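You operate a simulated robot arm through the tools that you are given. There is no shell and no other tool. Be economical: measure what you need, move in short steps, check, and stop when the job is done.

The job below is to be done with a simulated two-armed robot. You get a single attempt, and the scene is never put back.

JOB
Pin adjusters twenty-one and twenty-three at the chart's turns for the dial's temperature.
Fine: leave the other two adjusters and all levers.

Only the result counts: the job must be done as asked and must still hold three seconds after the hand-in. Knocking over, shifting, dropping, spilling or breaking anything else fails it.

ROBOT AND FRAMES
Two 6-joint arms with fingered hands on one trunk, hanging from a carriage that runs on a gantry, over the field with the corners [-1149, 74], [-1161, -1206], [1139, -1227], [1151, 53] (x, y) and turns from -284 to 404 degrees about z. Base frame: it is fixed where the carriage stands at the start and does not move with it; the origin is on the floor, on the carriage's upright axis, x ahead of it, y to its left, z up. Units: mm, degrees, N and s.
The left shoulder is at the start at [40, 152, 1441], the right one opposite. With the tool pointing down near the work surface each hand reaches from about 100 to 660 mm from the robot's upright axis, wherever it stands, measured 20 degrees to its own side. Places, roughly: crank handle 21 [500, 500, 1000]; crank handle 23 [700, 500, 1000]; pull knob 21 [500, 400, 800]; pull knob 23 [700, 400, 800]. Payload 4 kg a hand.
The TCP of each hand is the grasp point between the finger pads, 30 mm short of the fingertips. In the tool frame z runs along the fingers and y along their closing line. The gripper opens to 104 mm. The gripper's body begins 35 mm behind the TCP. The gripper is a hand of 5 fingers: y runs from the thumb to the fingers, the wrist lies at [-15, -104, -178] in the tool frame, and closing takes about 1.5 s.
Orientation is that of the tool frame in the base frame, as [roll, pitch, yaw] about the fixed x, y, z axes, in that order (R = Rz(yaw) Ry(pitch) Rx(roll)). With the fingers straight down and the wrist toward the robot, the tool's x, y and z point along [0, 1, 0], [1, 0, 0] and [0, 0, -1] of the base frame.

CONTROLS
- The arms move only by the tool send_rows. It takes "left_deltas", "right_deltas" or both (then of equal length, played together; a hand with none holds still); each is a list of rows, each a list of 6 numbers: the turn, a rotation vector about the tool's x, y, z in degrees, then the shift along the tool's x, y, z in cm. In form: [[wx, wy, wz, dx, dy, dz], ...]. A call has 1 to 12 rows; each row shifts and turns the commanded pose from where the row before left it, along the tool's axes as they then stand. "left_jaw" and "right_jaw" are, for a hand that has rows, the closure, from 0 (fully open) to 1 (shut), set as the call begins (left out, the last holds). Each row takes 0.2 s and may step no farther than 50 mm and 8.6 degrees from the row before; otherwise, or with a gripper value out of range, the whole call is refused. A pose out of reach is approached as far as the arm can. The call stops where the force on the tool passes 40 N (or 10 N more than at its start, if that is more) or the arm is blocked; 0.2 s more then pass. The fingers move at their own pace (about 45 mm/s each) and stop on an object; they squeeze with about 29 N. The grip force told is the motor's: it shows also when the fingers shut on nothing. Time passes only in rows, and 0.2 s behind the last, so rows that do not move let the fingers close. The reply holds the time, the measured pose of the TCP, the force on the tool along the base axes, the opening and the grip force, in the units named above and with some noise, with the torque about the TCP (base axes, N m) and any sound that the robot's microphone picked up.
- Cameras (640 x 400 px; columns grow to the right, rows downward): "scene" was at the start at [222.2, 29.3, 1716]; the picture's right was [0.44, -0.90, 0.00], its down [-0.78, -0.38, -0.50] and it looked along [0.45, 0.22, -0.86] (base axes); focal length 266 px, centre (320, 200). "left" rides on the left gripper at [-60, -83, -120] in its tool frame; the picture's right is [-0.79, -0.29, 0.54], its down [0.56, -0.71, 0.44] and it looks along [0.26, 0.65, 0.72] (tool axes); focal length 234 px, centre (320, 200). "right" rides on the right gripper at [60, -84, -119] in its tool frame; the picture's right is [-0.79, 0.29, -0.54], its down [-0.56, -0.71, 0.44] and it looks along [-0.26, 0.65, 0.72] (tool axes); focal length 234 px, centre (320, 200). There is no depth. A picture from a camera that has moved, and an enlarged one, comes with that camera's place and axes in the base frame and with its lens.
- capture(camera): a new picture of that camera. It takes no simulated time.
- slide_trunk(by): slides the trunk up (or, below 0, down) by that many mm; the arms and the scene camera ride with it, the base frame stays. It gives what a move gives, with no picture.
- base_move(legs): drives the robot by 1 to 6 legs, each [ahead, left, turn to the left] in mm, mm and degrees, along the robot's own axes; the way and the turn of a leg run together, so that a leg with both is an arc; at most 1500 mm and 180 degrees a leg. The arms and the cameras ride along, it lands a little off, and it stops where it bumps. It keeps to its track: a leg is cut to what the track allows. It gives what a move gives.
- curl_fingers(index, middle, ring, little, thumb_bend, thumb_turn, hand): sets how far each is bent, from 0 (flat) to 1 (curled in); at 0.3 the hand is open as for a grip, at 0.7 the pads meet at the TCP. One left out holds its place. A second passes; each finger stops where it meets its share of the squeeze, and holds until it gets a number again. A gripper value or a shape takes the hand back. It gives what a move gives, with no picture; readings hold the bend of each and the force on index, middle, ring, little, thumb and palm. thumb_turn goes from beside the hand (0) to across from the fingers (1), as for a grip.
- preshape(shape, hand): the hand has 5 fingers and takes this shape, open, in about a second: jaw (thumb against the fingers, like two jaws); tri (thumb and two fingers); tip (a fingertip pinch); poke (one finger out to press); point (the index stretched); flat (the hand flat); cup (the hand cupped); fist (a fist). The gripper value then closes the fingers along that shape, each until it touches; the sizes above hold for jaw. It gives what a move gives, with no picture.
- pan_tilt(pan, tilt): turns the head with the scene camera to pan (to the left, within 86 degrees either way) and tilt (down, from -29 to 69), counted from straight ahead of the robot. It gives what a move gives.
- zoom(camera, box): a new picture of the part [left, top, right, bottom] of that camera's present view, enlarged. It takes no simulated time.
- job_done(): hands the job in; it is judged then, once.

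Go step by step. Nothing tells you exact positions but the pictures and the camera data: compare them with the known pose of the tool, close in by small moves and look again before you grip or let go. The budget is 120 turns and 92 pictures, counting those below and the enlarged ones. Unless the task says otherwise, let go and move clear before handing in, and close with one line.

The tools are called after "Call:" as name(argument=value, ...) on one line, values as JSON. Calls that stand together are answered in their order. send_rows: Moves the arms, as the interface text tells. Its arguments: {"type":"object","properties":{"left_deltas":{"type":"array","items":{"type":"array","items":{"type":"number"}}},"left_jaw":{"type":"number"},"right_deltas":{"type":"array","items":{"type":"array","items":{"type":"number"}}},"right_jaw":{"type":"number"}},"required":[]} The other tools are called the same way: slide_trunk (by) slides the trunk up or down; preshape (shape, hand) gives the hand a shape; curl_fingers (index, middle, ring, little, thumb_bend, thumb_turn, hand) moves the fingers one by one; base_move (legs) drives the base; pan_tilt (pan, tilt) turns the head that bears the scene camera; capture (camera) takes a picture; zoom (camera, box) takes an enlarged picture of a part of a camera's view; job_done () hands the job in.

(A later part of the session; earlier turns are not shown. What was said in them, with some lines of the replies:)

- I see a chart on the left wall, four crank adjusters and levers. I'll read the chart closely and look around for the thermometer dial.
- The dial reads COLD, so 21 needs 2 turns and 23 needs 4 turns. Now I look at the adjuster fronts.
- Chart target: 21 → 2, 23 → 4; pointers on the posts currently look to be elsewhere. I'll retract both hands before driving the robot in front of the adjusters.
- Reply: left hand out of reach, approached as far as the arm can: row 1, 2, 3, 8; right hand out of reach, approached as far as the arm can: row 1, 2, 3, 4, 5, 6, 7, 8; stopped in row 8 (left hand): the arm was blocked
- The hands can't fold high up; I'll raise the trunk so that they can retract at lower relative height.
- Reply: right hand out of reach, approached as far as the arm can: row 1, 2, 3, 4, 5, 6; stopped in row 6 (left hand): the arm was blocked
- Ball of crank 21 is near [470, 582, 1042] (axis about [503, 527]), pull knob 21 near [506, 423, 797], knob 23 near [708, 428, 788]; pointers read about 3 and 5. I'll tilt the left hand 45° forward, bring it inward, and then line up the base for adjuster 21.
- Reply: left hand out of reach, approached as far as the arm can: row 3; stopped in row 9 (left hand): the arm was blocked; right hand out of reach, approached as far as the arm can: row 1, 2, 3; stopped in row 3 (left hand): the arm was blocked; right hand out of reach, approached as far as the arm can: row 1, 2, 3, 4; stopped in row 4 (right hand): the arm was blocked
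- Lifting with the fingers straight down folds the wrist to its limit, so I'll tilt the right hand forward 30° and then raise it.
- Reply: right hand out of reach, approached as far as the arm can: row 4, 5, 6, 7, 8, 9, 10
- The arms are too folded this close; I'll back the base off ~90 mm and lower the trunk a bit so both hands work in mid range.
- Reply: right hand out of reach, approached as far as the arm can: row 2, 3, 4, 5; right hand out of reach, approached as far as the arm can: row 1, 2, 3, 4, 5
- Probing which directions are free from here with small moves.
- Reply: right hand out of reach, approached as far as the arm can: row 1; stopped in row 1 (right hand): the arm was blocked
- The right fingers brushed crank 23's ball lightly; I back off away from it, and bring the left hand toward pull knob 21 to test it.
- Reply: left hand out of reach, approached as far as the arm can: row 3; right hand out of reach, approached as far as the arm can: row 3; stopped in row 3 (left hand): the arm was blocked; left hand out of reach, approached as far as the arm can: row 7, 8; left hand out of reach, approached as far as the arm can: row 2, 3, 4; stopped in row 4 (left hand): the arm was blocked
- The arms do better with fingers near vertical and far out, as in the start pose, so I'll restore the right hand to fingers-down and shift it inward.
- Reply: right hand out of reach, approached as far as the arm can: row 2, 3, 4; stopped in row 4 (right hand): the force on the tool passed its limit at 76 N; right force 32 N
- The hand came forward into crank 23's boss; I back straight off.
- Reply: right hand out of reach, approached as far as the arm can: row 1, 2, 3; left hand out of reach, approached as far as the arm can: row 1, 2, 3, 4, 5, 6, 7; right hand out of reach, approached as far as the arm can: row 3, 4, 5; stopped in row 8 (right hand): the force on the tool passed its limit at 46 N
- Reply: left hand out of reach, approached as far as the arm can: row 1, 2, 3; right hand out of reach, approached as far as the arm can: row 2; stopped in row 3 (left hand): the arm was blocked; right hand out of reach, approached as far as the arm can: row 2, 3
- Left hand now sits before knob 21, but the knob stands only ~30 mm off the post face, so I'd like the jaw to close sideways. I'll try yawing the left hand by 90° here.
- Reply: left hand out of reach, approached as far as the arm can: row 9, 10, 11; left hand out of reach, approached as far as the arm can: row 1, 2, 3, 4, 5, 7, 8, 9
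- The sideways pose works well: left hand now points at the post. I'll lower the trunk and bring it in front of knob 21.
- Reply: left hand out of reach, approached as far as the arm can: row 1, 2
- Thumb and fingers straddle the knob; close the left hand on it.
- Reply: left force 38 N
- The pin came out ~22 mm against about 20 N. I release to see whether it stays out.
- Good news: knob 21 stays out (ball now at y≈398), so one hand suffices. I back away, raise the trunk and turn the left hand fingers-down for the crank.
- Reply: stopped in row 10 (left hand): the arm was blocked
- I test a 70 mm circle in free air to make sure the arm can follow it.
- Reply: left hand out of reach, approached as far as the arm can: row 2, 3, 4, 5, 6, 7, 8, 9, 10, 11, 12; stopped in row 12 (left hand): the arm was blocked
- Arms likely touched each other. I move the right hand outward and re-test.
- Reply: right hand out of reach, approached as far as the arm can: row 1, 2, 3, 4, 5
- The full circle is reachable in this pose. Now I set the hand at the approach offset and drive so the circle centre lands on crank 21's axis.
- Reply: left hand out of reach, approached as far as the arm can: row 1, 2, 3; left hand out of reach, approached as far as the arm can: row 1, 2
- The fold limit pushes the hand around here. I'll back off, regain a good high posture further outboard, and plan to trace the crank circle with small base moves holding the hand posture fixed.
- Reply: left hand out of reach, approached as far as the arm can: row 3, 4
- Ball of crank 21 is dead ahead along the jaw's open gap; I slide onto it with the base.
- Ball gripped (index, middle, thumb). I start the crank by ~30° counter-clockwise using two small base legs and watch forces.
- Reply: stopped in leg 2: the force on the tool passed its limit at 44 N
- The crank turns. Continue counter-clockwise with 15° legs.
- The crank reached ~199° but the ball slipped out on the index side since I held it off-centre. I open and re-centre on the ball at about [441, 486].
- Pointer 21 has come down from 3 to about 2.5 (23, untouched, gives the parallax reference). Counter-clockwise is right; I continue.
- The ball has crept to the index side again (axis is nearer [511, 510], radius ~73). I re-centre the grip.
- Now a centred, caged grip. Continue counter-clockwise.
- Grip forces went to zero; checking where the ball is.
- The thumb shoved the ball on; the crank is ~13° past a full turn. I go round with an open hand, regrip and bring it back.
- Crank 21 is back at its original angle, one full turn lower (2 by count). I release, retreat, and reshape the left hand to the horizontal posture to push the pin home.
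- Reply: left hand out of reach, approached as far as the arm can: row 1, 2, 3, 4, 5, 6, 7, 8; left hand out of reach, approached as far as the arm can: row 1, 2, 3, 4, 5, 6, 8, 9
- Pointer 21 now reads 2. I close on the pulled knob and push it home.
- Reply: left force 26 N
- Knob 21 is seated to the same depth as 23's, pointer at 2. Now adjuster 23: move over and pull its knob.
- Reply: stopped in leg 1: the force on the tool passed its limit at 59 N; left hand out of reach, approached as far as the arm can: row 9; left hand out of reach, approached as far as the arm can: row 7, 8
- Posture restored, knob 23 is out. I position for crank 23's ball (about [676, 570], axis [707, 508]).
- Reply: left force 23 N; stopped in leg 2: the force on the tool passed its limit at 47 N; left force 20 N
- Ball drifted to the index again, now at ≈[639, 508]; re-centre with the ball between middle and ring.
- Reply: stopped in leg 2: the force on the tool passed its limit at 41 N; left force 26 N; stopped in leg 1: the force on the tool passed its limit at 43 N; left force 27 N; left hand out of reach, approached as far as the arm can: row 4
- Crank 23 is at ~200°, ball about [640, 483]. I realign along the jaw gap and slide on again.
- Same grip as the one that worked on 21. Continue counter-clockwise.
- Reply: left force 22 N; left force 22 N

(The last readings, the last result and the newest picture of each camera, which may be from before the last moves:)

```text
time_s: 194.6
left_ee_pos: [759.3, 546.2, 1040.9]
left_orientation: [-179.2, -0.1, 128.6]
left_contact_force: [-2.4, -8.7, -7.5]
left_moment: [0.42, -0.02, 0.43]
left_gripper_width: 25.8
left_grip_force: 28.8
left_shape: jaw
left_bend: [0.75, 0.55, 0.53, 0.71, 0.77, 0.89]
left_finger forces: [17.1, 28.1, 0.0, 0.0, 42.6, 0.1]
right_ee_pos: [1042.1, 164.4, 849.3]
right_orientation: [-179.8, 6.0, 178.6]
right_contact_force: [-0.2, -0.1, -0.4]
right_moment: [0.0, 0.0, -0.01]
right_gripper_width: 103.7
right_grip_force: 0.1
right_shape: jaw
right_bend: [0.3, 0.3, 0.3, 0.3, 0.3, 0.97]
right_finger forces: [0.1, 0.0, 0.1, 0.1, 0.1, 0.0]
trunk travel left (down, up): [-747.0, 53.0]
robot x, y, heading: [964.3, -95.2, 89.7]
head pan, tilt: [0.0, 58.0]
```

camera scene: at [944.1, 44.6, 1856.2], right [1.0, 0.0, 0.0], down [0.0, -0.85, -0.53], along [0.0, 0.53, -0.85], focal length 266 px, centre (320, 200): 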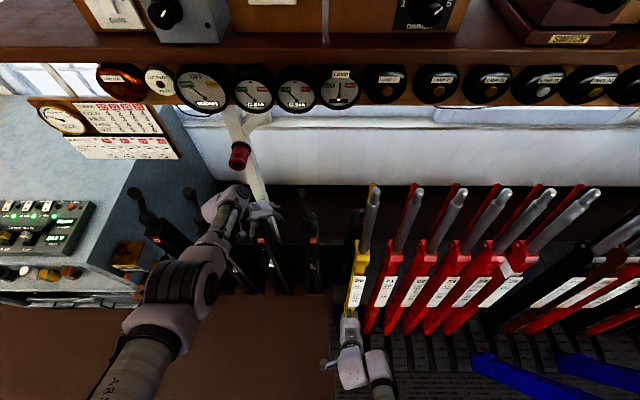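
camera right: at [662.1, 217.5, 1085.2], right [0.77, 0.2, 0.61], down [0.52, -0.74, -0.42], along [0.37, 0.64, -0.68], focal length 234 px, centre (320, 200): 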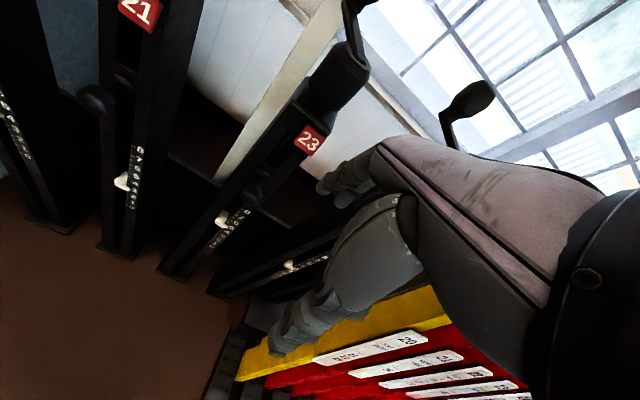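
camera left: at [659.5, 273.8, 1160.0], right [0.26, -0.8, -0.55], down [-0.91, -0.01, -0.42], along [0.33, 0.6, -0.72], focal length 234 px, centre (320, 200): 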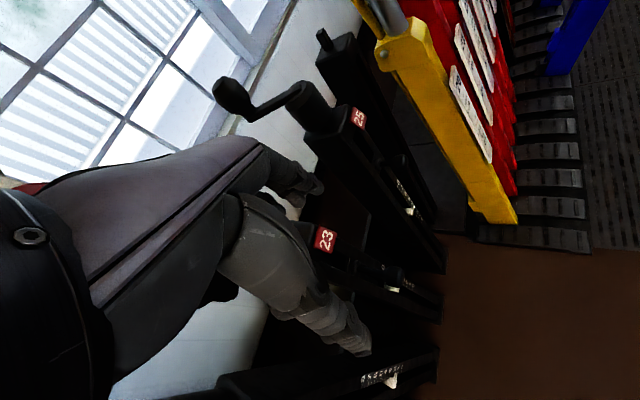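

Call:
send_rows(left_deltas=[[0, 0, 0, 0, 0, 0], [0, 0, 0, 0, 0, 0], [0, 0, 0, 0, 0, 0], [0, 0, 0, 0, 0, 0], [0, 0, 0, 0, 0, 0]], left_jaw=0)

Call:
send_rows(left_deltas=[[0, 0, 0, 0, 0, 0], [0, 0, 0, 0, 0, 0], [0, 0, 0, 0, 0, 0], [0, 0, 0, 0, 0, 0], [0, 0, 0, 0, 0, 0], [0, 0, 0, 0, 0, 0], [0, 0, 0, 0, 0, 0], [0, 0, 0, 0, 0, 0]], left_jaw=1)

Call:
base_move(legs=[[13.5, 13.5, 0], [9.5, 16.3, 0]])

```text
time_s: 195.8
left_ee_pos: [759.9, 548.9, 1041.2]
left_orientation: [-179.2, -0.4, 128.7]
left_contact_force: [-0.5, -0.4, 0.4]
left_moment: [0.03, 0.02, -0.01]
left_gripper_width: 103.6
left_grip_force: 0.0
left_shape: jaw
left_bend: [0.3, 0.3, 0.3, 0.3, 0.3, 0.97]
left_finger forces: [0.0, 0.0, 0.0, 0.0, 0.0, 0.0]
right_ee_pos: [1042.9, 165.3, 849.4]
right_orientation: [-179.9, 5.9, 178.7]
right_contact_force: [0.0, -1.0, -0.4]
right_moment: [0.0, -0.01, -0.01]
right_gripper_width: 103.7
right_grip_force: 0.2
right_shape: jaw
right_bend: [0.3, 0.3, 0.3, 0.3, 0.3, 0.97]
right_finger forces: [0.0, 0.0, 0.1, 0.1, 0.0, 0.1]
trunk travel left (down, up): [-747.0, 53.0]
robot x, y, heading: [964.9, -98.1, 89.8]
head pan, tilt: [0.0, 58.0]
```

```text
time_s: 197.6
left_ee_pos: [760.8, 549.3, 1042.1]
left_orientation: [-179.3, -0.3, 128.6]
left_contact_force: [2.7, 3.9, -0.6]
left_moment: [0.0, -0.04, -0.16]
left_gripper_width: 6.2
left_grip_force: 29.3
left_shape: jaw
left_bend: [0.7, 0.7, 0.72, 0.71, 0.79, 1.0]
left_finger forces: [0.1, 0.2, 4.3, 1.8, 0.0, 0.1]
right_ee_pos: [1043.0, 166.4, 849.8]
right_orientation: [-179.9, 6.1, 178.7]
right_contact_force: [-0.2, -0.3, 0.4]
right_moment: [-0.01, 0.0, 0.0]
right_gripper_width: 104.1
right_grip_force: 0.0
right_shape: jaw
right_bend: [0.3, 0.3, 0.3, 0.3, 0.3, 0.97]
right_finger forces: [0.0, 0.0, 0.0, 0.1, 0.0, 0.0]
trunk travel left (down, up): [-747.0, 53.0]
robot x, y, heading: [962.1, -93.4, 89.6]
head pan, tilt: [0.0, 58.0]
```

```text
time_s: 198.8
left_ee_pos: [729.3, 571.6, 1040.5]
left_orientation: [-179.2, -0.3, 128.7]
left_contact_force: [0.6, 0.1, -0.2]
left_moment: [0.04, -0.03, -0.05]
left_gripper_width: 6.2
left_grip_force: 28.6
left_shape: jaw
left_bend: [0.7, 0.7, 0.7, 0.69, 0.79, 1.0]
left_finger forces: [0.0, 0.0, 0.9, 0.0, 0.0, 0.0]
right_ee_pos: [1012.8, 188.7, 849.3]
right_orientation: [-179.8, 6.1, 178.8]
right_contact_force: [0.2, 0.4, 0.1]
right_moment: [-0.03, 0.03, -0.01]
right_gripper_width: 104.0
right_grip_force: 0.0
right_shape: jaw
right_bend: [0.3, 0.3, 0.3, 0.3, 0.3, 0.97]
right_finger forces: [0.0, 0.0, 0.0, 0.0, 0.0, 0.0]
trunk travel left (down, up): [-747.0, 53.0]
robot x, y, heading: [933.8, -74.3, 89.7]
head pan, tilt: [0.0, 58.0]
```

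Call:
zoom(camera="scene", box=[160, 150, 360, 300])

```text
2.67 times, centred on (260, 225) of scene
camera zoom: at [936.5, 155.0, 1851.1], right [1.0, 0.0, 0.0], down [0.0, -0.85, -0.53], along [0.0, 0.53, -0.85], focal length 708 px, centre (480, 133)
```

zoom: 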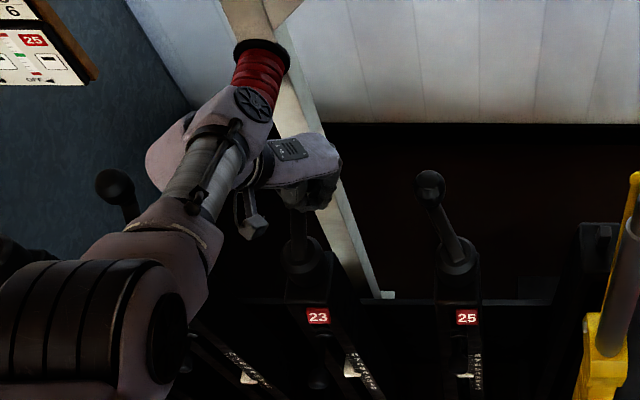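

The closed hand pushed the ball on to ~97°; I nudge on ~15° more and check.

Call:
base_move(legs=[[-4, 18, 0]])

Call:
zoom(camera="scene", box=[210, 190, 350, 280])

```text
time_s: 199.5
left_ee_pos: [712.5, 567.6, 1040.0]
left_orientation: [-179.2, -0.3, 128.7]
left_contact_force: [-0.7, 0.2, -0.8]
left_moment: [0.03, 0.02, 0.02]
left_gripper_width: 6.4
left_grip_force: 29.5
left_shape: jaw
left_bend: [0.7, 0.7, 0.7, 0.65, 0.79, 1.0]
left_finger forces: [0.1, 0.0, 0.0, 0.0, 0.0, 0.1]
right_ee_pos: [993.7, 184.3, 849.1]
right_orientation: [-179.9, 6.1, 178.7]
right_contact_force: [-0.2, 1.1, -0.1]
right_moment: [0.02, 0.0, -0.01]
right_gripper_width: 103.8
right_grip_force: 0.0
right_shape: jaw
right_bend: [0.3, 0.3, 0.3, 0.3, 0.3, 0.97]
right_finger forces: [0.1, 0.0, 0.1, 0.0, 0.1, 0.1]
trunk travel left (down, up): [-747.0, 53.0]
robot x, y, heading: [915.4, -78.6, 90.0]
head pan, tilt: [0.0, 58.0]
```

```text
4.44 times, centred on (280, 235) of scene
camera zoom: at [918.4, 151.1, 1851.1], right [1.0, 0.0, 0.0], down [0.0, -0.85, -0.53], along [0.0, 0.53, -0.85], focal length 1181 px, centre (498, 44)
```

zoom: 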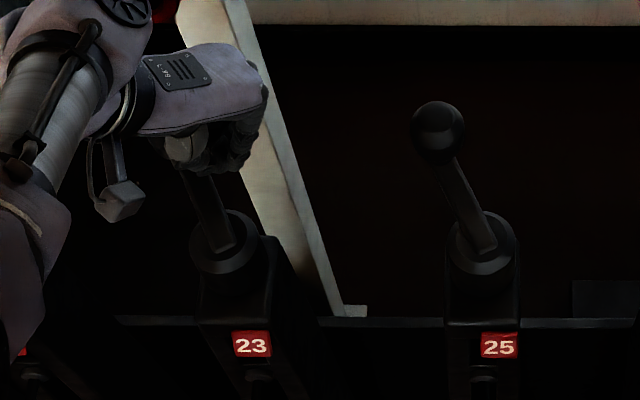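

Crank 23 is back at the standard angle within a few degrees. I retreat and reshape the left hand for pinning.

Call:
base_move(legs=[[0, -45, 0], [-200, 0, 0]])

Call:
send_rows(left_deltas=[[0, 0, 8.3, 0, 0, 0], [0, 0, 8.3, 0, 0, 0], [0, 0, 8.3, 0, 0, 0], [0, 0, 8.3, 0, 0, 0], [0, 0, 0, -3, 2.4, 0], [0, 0, 0, -3, 2.4, 0], [0, 0, 0, -3, 2.4, 0], [0, 0, 0, -3, 2.4, 0]], left_jaw=0)

Call:
send_rows(left_deltas=[[0, 8, 0, 0, 0, 0], [0, 8, 0, 0, 0, 0], [0, 8, 0, 0, 0, 0], [0, 8, 0, 0, 0, 0], [0, 8, 0, 0, 0, 0], [0, 8, 0, 0, 0, 0], [0, 8, 0, 0, 0, 0], [0, 8, 0, 0, 0, 0], [0, 8, 0, 0, 0, 0]])

```text
time_s: 201.7
left_ee_pos: [755.6, 365.2, 1041.2]
left_orientation: [-179.1, -0.4, 128.7]
left_contact_force: [0.5, -0.6, -0.2]
left_moment: [0.02, -0.02, 0.03]
left_gripper_width: 5.9
left_grip_force: 29.0
left_shape: jaw
left_bend: [0.7, 0.7, 0.7, 0.62, 0.79, 1.0]
left_finger forces: [0.0, 0.1, 0.1, 0.0, 0.0, 0.1]
right_ee_pos: [1038.6, -17.2, 848.4]
right_orientation: [-179.9, 5.9, 178.8]
right_contact_force: [0.3, -0.1, -0.6]
right_moment: [-0.01, -0.03, -0.01]
right_gripper_width: 103.9
right_grip_force: 0.1
right_shape: jaw
right_bend: [0.3, 0.3, 0.3, 0.3, 0.3, 0.97]
right_finger forces: [0.1, 0.0, 0.0, 0.0, 0.0, 0.0]
trunk travel left (down, up): [-747.0, 53.0]
robot x, y, heading: [960.2, -282.5, 90.2]
head pan, tilt: [0.0, 58.0]
```

```text
time_s: 203.4
left_ee_pos: [861.0, 288.8, 1011.4]
left_orientation: [-179.0, 0.4, 95.6]
left_contact_force: [0.7, -0.9, 0.3]
left_moment: [0.01, 0.02, -0.04]
left_gripper_width: 103.8
left_grip_force: 0.0
left_shape: jaw
left_bend: [0.3, 0.3, 0.3, 0.3, 0.3, 0.97]
left_finger forces: [0.0, 0.0, 0.0, 0.0, 0.0, 0.0]
left hand out of reach, approached as far as the arm can: row 1, 2, 3, 4, 5, 6, 7, 8
right_ee_pos: [1039.8, -19.9, 848.1]
right_orientation: [-179.9, 6.0, 178.6]
right_contact_force: [-0.2, 0.2, 0.1]
right_moment: [0.03, -0.04, -0.03]
right_gripper_width: 104.0
right_grip_force: 0.1
right_shape: jaw
right_bend: [0.3, 0.3, 0.3, 0.3, 0.3, 0.97]
right_finger forces: [0.0, 0.1, 0.0, 0.1, 0.0, 0.1]
trunk travel left (down, up): [-747.0, 53.0]
robot x, y, heading: [956.9, -279.5, 89.8]
head pan, tilt: [0.0, 58.0]
```

```text
time_s: 205.4
left_ee_pos: [859.6, 327.7, 1009.9]
left_orientation: [-176.5, -71.5, 92.3]
left_contact_force: [-0.6, 0.1, 0.5]
left_moment: [-0.03, 0.03, -0.03]
left_gripper_width: 103.7
left_grip_force: 0.0
left_shape: jaw
left_bend: [0.3, 0.3, 0.3, 0.3, 0.3, 0.97]
left_finger forces: [0.1, 0.0, 0.0, 0.1, 0.0, 0.0]
left hand out of reach, approached as far as the arm can: row 1, 2, 3, 4, 5, 6, 8, 9
right_ee_pos: [1038.5, -18.6, 849.0]
right_orientation: [-179.9, 6.0, 178.7]
right_contact_force: [0.3, 0.1, 0.5]
right_moment: [-0.04, -0.01, 0.0]
right_gripper_width: 103.8
right_grip_force: 0.0
right_shape: jaw
right_bend: [0.3, 0.3, 0.3, 0.3, 0.3, 0.97]
right_finger forces: [0.1, 0.0, 0.1, 0.1, 0.0, 0.0]
trunk travel left (down, up): [-747.0, 53.0]
robot x, y, heading: [958.5, -280.4, 89.9]
head pan, tilt: [0.0, 58.0]
```

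Call:
slide_trunk(by=-218)

Call:
base_move(legs=[[0, 151, 0], [60, 0, 0]])

Call:
capture(camera="left")

```text
time_s: 207.8
left_ee_pos: [861.5, 328.5, 791.5]
left_orientation: [-176.6, -71.4, 92.4]
left_contact_force: [0.3, -0.2, 0.7]
left_moment: [0.04, -0.02, -0.01]
left_gripper_width: 103.6
left_grip_force: 0.1
left_shape: jaw
left_bend: [0.3, 0.3, 0.3, 0.3, 0.3, 0.97]
left_finger forces: [0.0, 0.1, 0.0, 0.1, 0.0, 0.1]
right_ee_pos: [1040.4, -18.2, 630.7]
right_orientation: [-179.9, 6.0, 178.8]
right_contact_force: [-0.7, -0.3, 0.3]
right_moment: [0.04, -0.05, -0.02]
right_gripper_width: 103.9
right_grip_force: 0.1
right_shape: jaw
right_bend: [0.3, 0.3, 0.3, 0.3, 0.3, 0.97]
right_finger forces: [0.1, 0.0, 0.0, 0.0, 0.0, 0.1]
trunk travel left (down, up): [-529.0, 271.0]
robot x, y, heading: [958.5, -280.7, 90.1]
head pan, tilt: [0.0, 58.0]
```

```text
time_s: 209.7
left_ee_pos: [708.1, 390.3, 792.2]
left_orientation: [-176.7, -71.4, 92.6]
left_contact_force: [-1.0, 0.0, 0.5]
left_moment: [-0.05, 0.01, -0.02]
left_gripper_width: 103.8
left_grip_force: 0.1
left_shape: jaw
left_bend: [0.3, 0.3, 0.3, 0.3, 0.3, 0.97]
left_finger forces: [0.0, 0.0, 0.0, 0.0, 0.0, 0.0]
right_ee_pos: [887.1, 43.9, 631.3]
right_orientation: [180.0, 6.0, 178.8]
right_contact_force: [-0.4, 0.4, -0.2]
right_moment: [-0.04, 0.06, 0.0]
right_gripper_width: 103.9
right_grip_force: 0.1
right_shape: jaw
right_bend: [0.3, 0.3, 0.3, 0.3, 0.3, 0.97]
right_finger forces: [0.1, 0.0, 0.0, 0.0, 0.0, 0.0]
trunk travel left (down, up): [-529.0, 271.0]
robot x, y, heading: [808.7, -220.0, 89.8]
head pan, tilt: [0.0, 58.0]
```

```text
2 pictures are left
camera left: at [635.6, 250.0, 775.4], right [-0.33, 0.23, -0.92], down [-0.75, 0.52, 0.4], along [0.57, 0.82, 0.01], focal length 234 px, centre (320, 200)
```

left: 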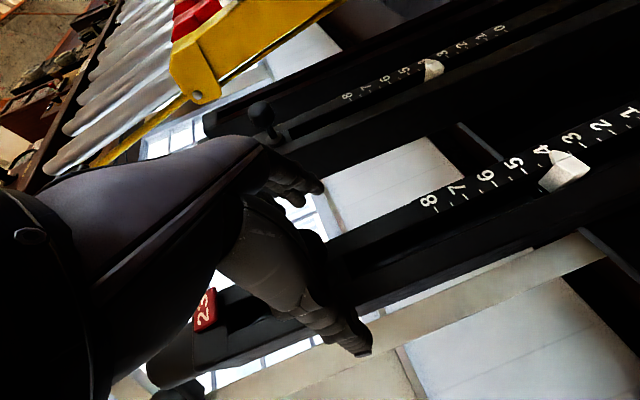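

Pointer 23 reads 4. Close on its knob and push it home as I did with 21.

Call:
send_rows(left_deltas=[[0, 0, 0, 0, 0, 0], [0, 0, 0, 0, 0, 0], [0, 0, 0, 0, 0, 0], [0, 0, 0, 0, 0, 0], [0, 0, 0, 0, 0, 0], [0, 0, 0, 0, 0, 0], [0, 0, 0, 0, 0, 0], [0, 0, 0, 0, 0, 0]], left_jaw=1)

Call:
base_move(legs=[[12, 0, 0]])

Call:
base_move(legs=[[11, 0, 0]])

Call:
base_move(legs=[[5, 0, 0]])

```text
time_s: 211.5
left_ee_pos: [707.3, 389.6, 792.5]
left_orientation: [-177.0, -71.5, 92.9]
left_contact_force: [-1.7, 7.7, -8.2]
left_moment: [-0.11, 0.04, 0.14]
left_gripper_width: 9.8
left_grip_force: 29.0
left_shape: jaw
left_bend: [0.7, 0.65, 0.7, 0.62, 0.76, 1.0]
left_finger forces: [14.8, 5.5, 2.9, 0.0, 20.5, 0.1]
right_ee_pos: [887.0, 43.7, 631.7]
right_orientation: [-179.9, 6.0, 178.7]
right_contact_force: [-0.4, -0.3, -0.3]
right_moment: [0.02, -0.03, 0.03]
right_gripper_width: 104.0
right_grip_force: 0.1
right_shape: jaw
right_bend: [0.3, 0.3, 0.3, 0.3, 0.3, 0.97]
right_finger forces: [0.1, 0.0, 0.0, 0.0, 0.0, 0.0]
trunk travel left (down, up): [-529.0, 271.0]
robot x, y, heading: [808.5, -222.0, 89.8]
head pan, tilt: [0.0, 58.0]
```

```text
time_s: 212.3
left_ee_pos: [706.6, 399.2, 791.2]
left_orientation: [-176.7, -71.4, 92.6]
left_contact_force: [-3.0, -0.2, -10.9]
left_moment: [-0.1, -0.03, 0.03]
left_gripper_width: 9.9
left_grip_force: 29.0
left_shape: jaw
left_bend: [0.7, 0.72, 0.7, 0.62, 0.78, 1.0]
left_finger forces: [5.6, 4.6, 3.0, 0.0, 23.9, 0.0]
right_ee_pos: [886.8, 54.5, 630.2]
right_orientation: [-179.9, 6.0, 178.8]
right_contact_force: [0.2, 0.6, 0.7]
right_moment: [0.0, 0.01, 0.0]
right_gripper_width: 103.9
right_grip_force: 0.1
right_shape: jaw
right_bend: [0.3, 0.3, 0.3, 0.3, 0.3, 0.97]
right_finger forces: [0.0, 0.0, 0.1, 0.0, 0.0, 0.1]
trunk travel left (down, up): [-529.0, 271.0]
robot x, y, heading: [811.5, -208.8, 89.9]
head pan, tilt: [0.0, 58.0]
```

```text
time_s: 213.0
left_ee_pos: [707.4, 409.2, 790.4]
left_orientation: [-176.9, -71.3, 92.8]
left_contact_force: [-1.6, -0.2, -6.7]
left_moment: [-0.02, -0.02, 0.01]
left_gripper_width: 9.8
left_grip_force: 28.7
left_shape: jaw
left_bend: [0.7, 0.72, 0.7, 0.62, 0.78, 1.0]
left_finger forces: [4.1, 4.9, 4.7, 0.0, 2.8, 0.1]
right_ee_pos: [886.5, 65.5, 630.7]
right_orientation: [-180.0, 6.0, 178.8]
right_contact_force: [-1.0, 0.6, 0.5]
right_moment: [-0.02, 0.01, 0.01]
right_gripper_width: 104.0
right_grip_force: 0.0
right_shape: jaw
right_bend: [0.3, 0.3, 0.3, 0.3, 0.3, 0.97]
right_finger forces: [0.0, 0.0, 0.1, 0.0, 0.0, 0.0]
trunk travel left (down, up): [-529.0, 271.0]
robot x, y, heading: [809.1, -198.7, 90.1]
head pan, tilt: [0.0, 58.0]
```

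```text
time_s: 213.7
left_ee_pos: [706.2, 414.4, 790.7]
left_orientation: [-176.7, -71.2, 92.7]
left_contact_force: [-0.8, 0.3, -4.5]
left_moment: [-0.02, -0.01, -0.01]
left_gripper_width: 9.5
left_grip_force: 28.7
left_shape: jaw
left_bend: [0.7, 0.72, 0.7, 0.62, 0.78, 1.0]
left_finger forces: [1.9, 4.9, 4.0, 0.0, 2.2, 0.0]
right_ee_pos: [887.3, 68.8, 629.9]
right_orientation: [-179.9, 6.0, 178.8]
right_contact_force: [0.3, 0.5, 0.1]
right_moment: [0.0, 0.01, -0.01]
right_gripper_width: 103.7
right_grip_force: 0.0
right_shape: jaw
right_bend: [0.3, 0.3, 0.3, 0.3, 0.3, 0.97]
right_finger forces: [0.1, 0.1, 0.0, 0.0, 0.1, 0.0]
trunk travel left (down, up): [-529.0, 271.0]
robot x, y, heading: [806.2, -189.3, 89.8]
head pan, tilt: [0.0, 58.0]
```

Pushed in like 21's. I release, back away and verify both knobs.

Call:
send_rows(left_deltas=[[0, 0, 0, 0, 0, 0], [0, 0, 0, 0, 0, 0], [0, 0, 0, 0, 0, 0], [0, 0, 0, 0, 0, 0], [0, 0, 0, 0, 0, 0], [0, 0, 0, 0, 0, 0], [0, 0, 0, 0, 0, 0]], left_jaw=0)

Call:
base_move(legs=[[-160, 0, 0]])

Call:
zoom(camera="scene", box=[230, 150, 350, 230])

```text
time_s: 215.3
left_ee_pos: [706.7, 414.6, 790.5]
left_orientation: [-176.7, -71.3, 92.7]
left_contact_force: [0.0, -0.3, -0.1]
left_moment: [-0.02, -0.01, 0.01]
left_gripper_width: 103.7
left_grip_force: 0.0
left_shape: jaw
left_bend: [0.3, 0.3, 0.3, 0.3, 0.3, 0.97]
left_finger forces: [0.1, 0.0, 0.1, 0.0, 0.0, 0.0]
right_ee_pos: [886.7, 70.6, 631.1]
right_orientation: [-179.8, 6.1, 178.8]
right_contact_force: [0.5, -0.3, 0.5]
right_moment: [0.01, 0.05, -0.04]
right_gripper_width: 103.8
right_grip_force: 0.1
right_shape: jaw
right_bend: [0.3, 0.3, 0.3, 0.3, 0.3, 0.97]
right_finger forces: [0.1, 0.0, 0.1, 0.0, 0.0, 0.0]
trunk travel left (down, up): [-529.0, 271.0]
robot x, y, heading: [808.6, -193.7, 89.8]
head pan, tilt: [0.0, 58.0]
```

```text
time_s: 216.8
left_ee_pos: [707.1, 252.4, 789.2]
left_orientation: [-176.8, -71.1, 92.6]
left_contact_force: [-1.0, -0.4, 0.3]
left_moment: [0.01, 0.02, 0.0]
left_gripper_width: 103.6
left_grip_force: 0.0
left_shape: jaw
left_bend: [0.3, 0.3, 0.3, 0.3, 0.3, 0.97]
left_finger forces: [0.1, 0.1, 0.0, 0.0, 0.0, 0.0]
right_ee_pos: [886.9, -91.0, 631.0]
right_orientation: [-179.7, 5.9, 178.8]
right_contact_force: [0.3, -1.1, 0.7]
right_moment: [0.04, -0.01, 0.01]
right_gripper_width: 104.2
right_grip_force: 0.1
right_shape: jaw
right_bend: [0.3, 0.3, 0.3, 0.3, 0.3, 0.97]
right_finger forces: [0.0, 0.0, 0.0, 0.0, 0.0, 0.1]
trunk travel left (down, up): [-529.0, 271.0]
robot x, y, heading: [806.4, -349.6, 89.8]
head pan, tilt: [0.0, 58.0]
```

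```text
5.00 times, centred on (290, 190) of scene
camera zoom: at [810.5, -124.3, 1633.0], right [1.0, 0.0, 0.0], down [0.0, -0.85, -0.53], along [0.0, 0.53, -0.85], focal length 1328 px, centre (470, 250)
```

zoom: 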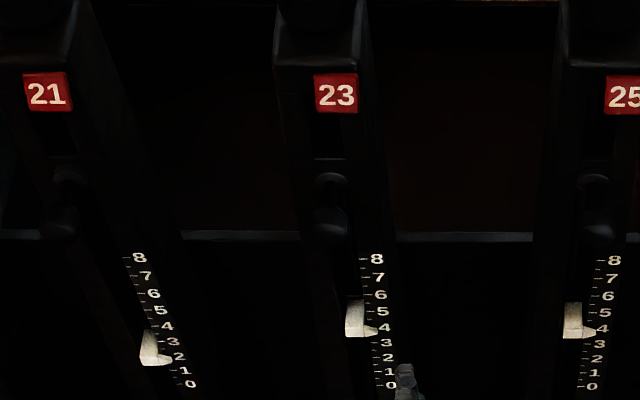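

Knobs 21 and 23 sit at the same depth as the untouched 25. Pointer 21 reads 2 and pointer 23 reads 4, and both hands are clear.

Call:
job_done()

```text
The job is handed in.
```

I set adjuster 21 to 2 turns and adjuster 23 to 4, the chart's values for COLD on the dial. Both pull knobs are pushed in to the same depth as the untouched 25, and I left the levers and adjusters 20 and 25 alone.
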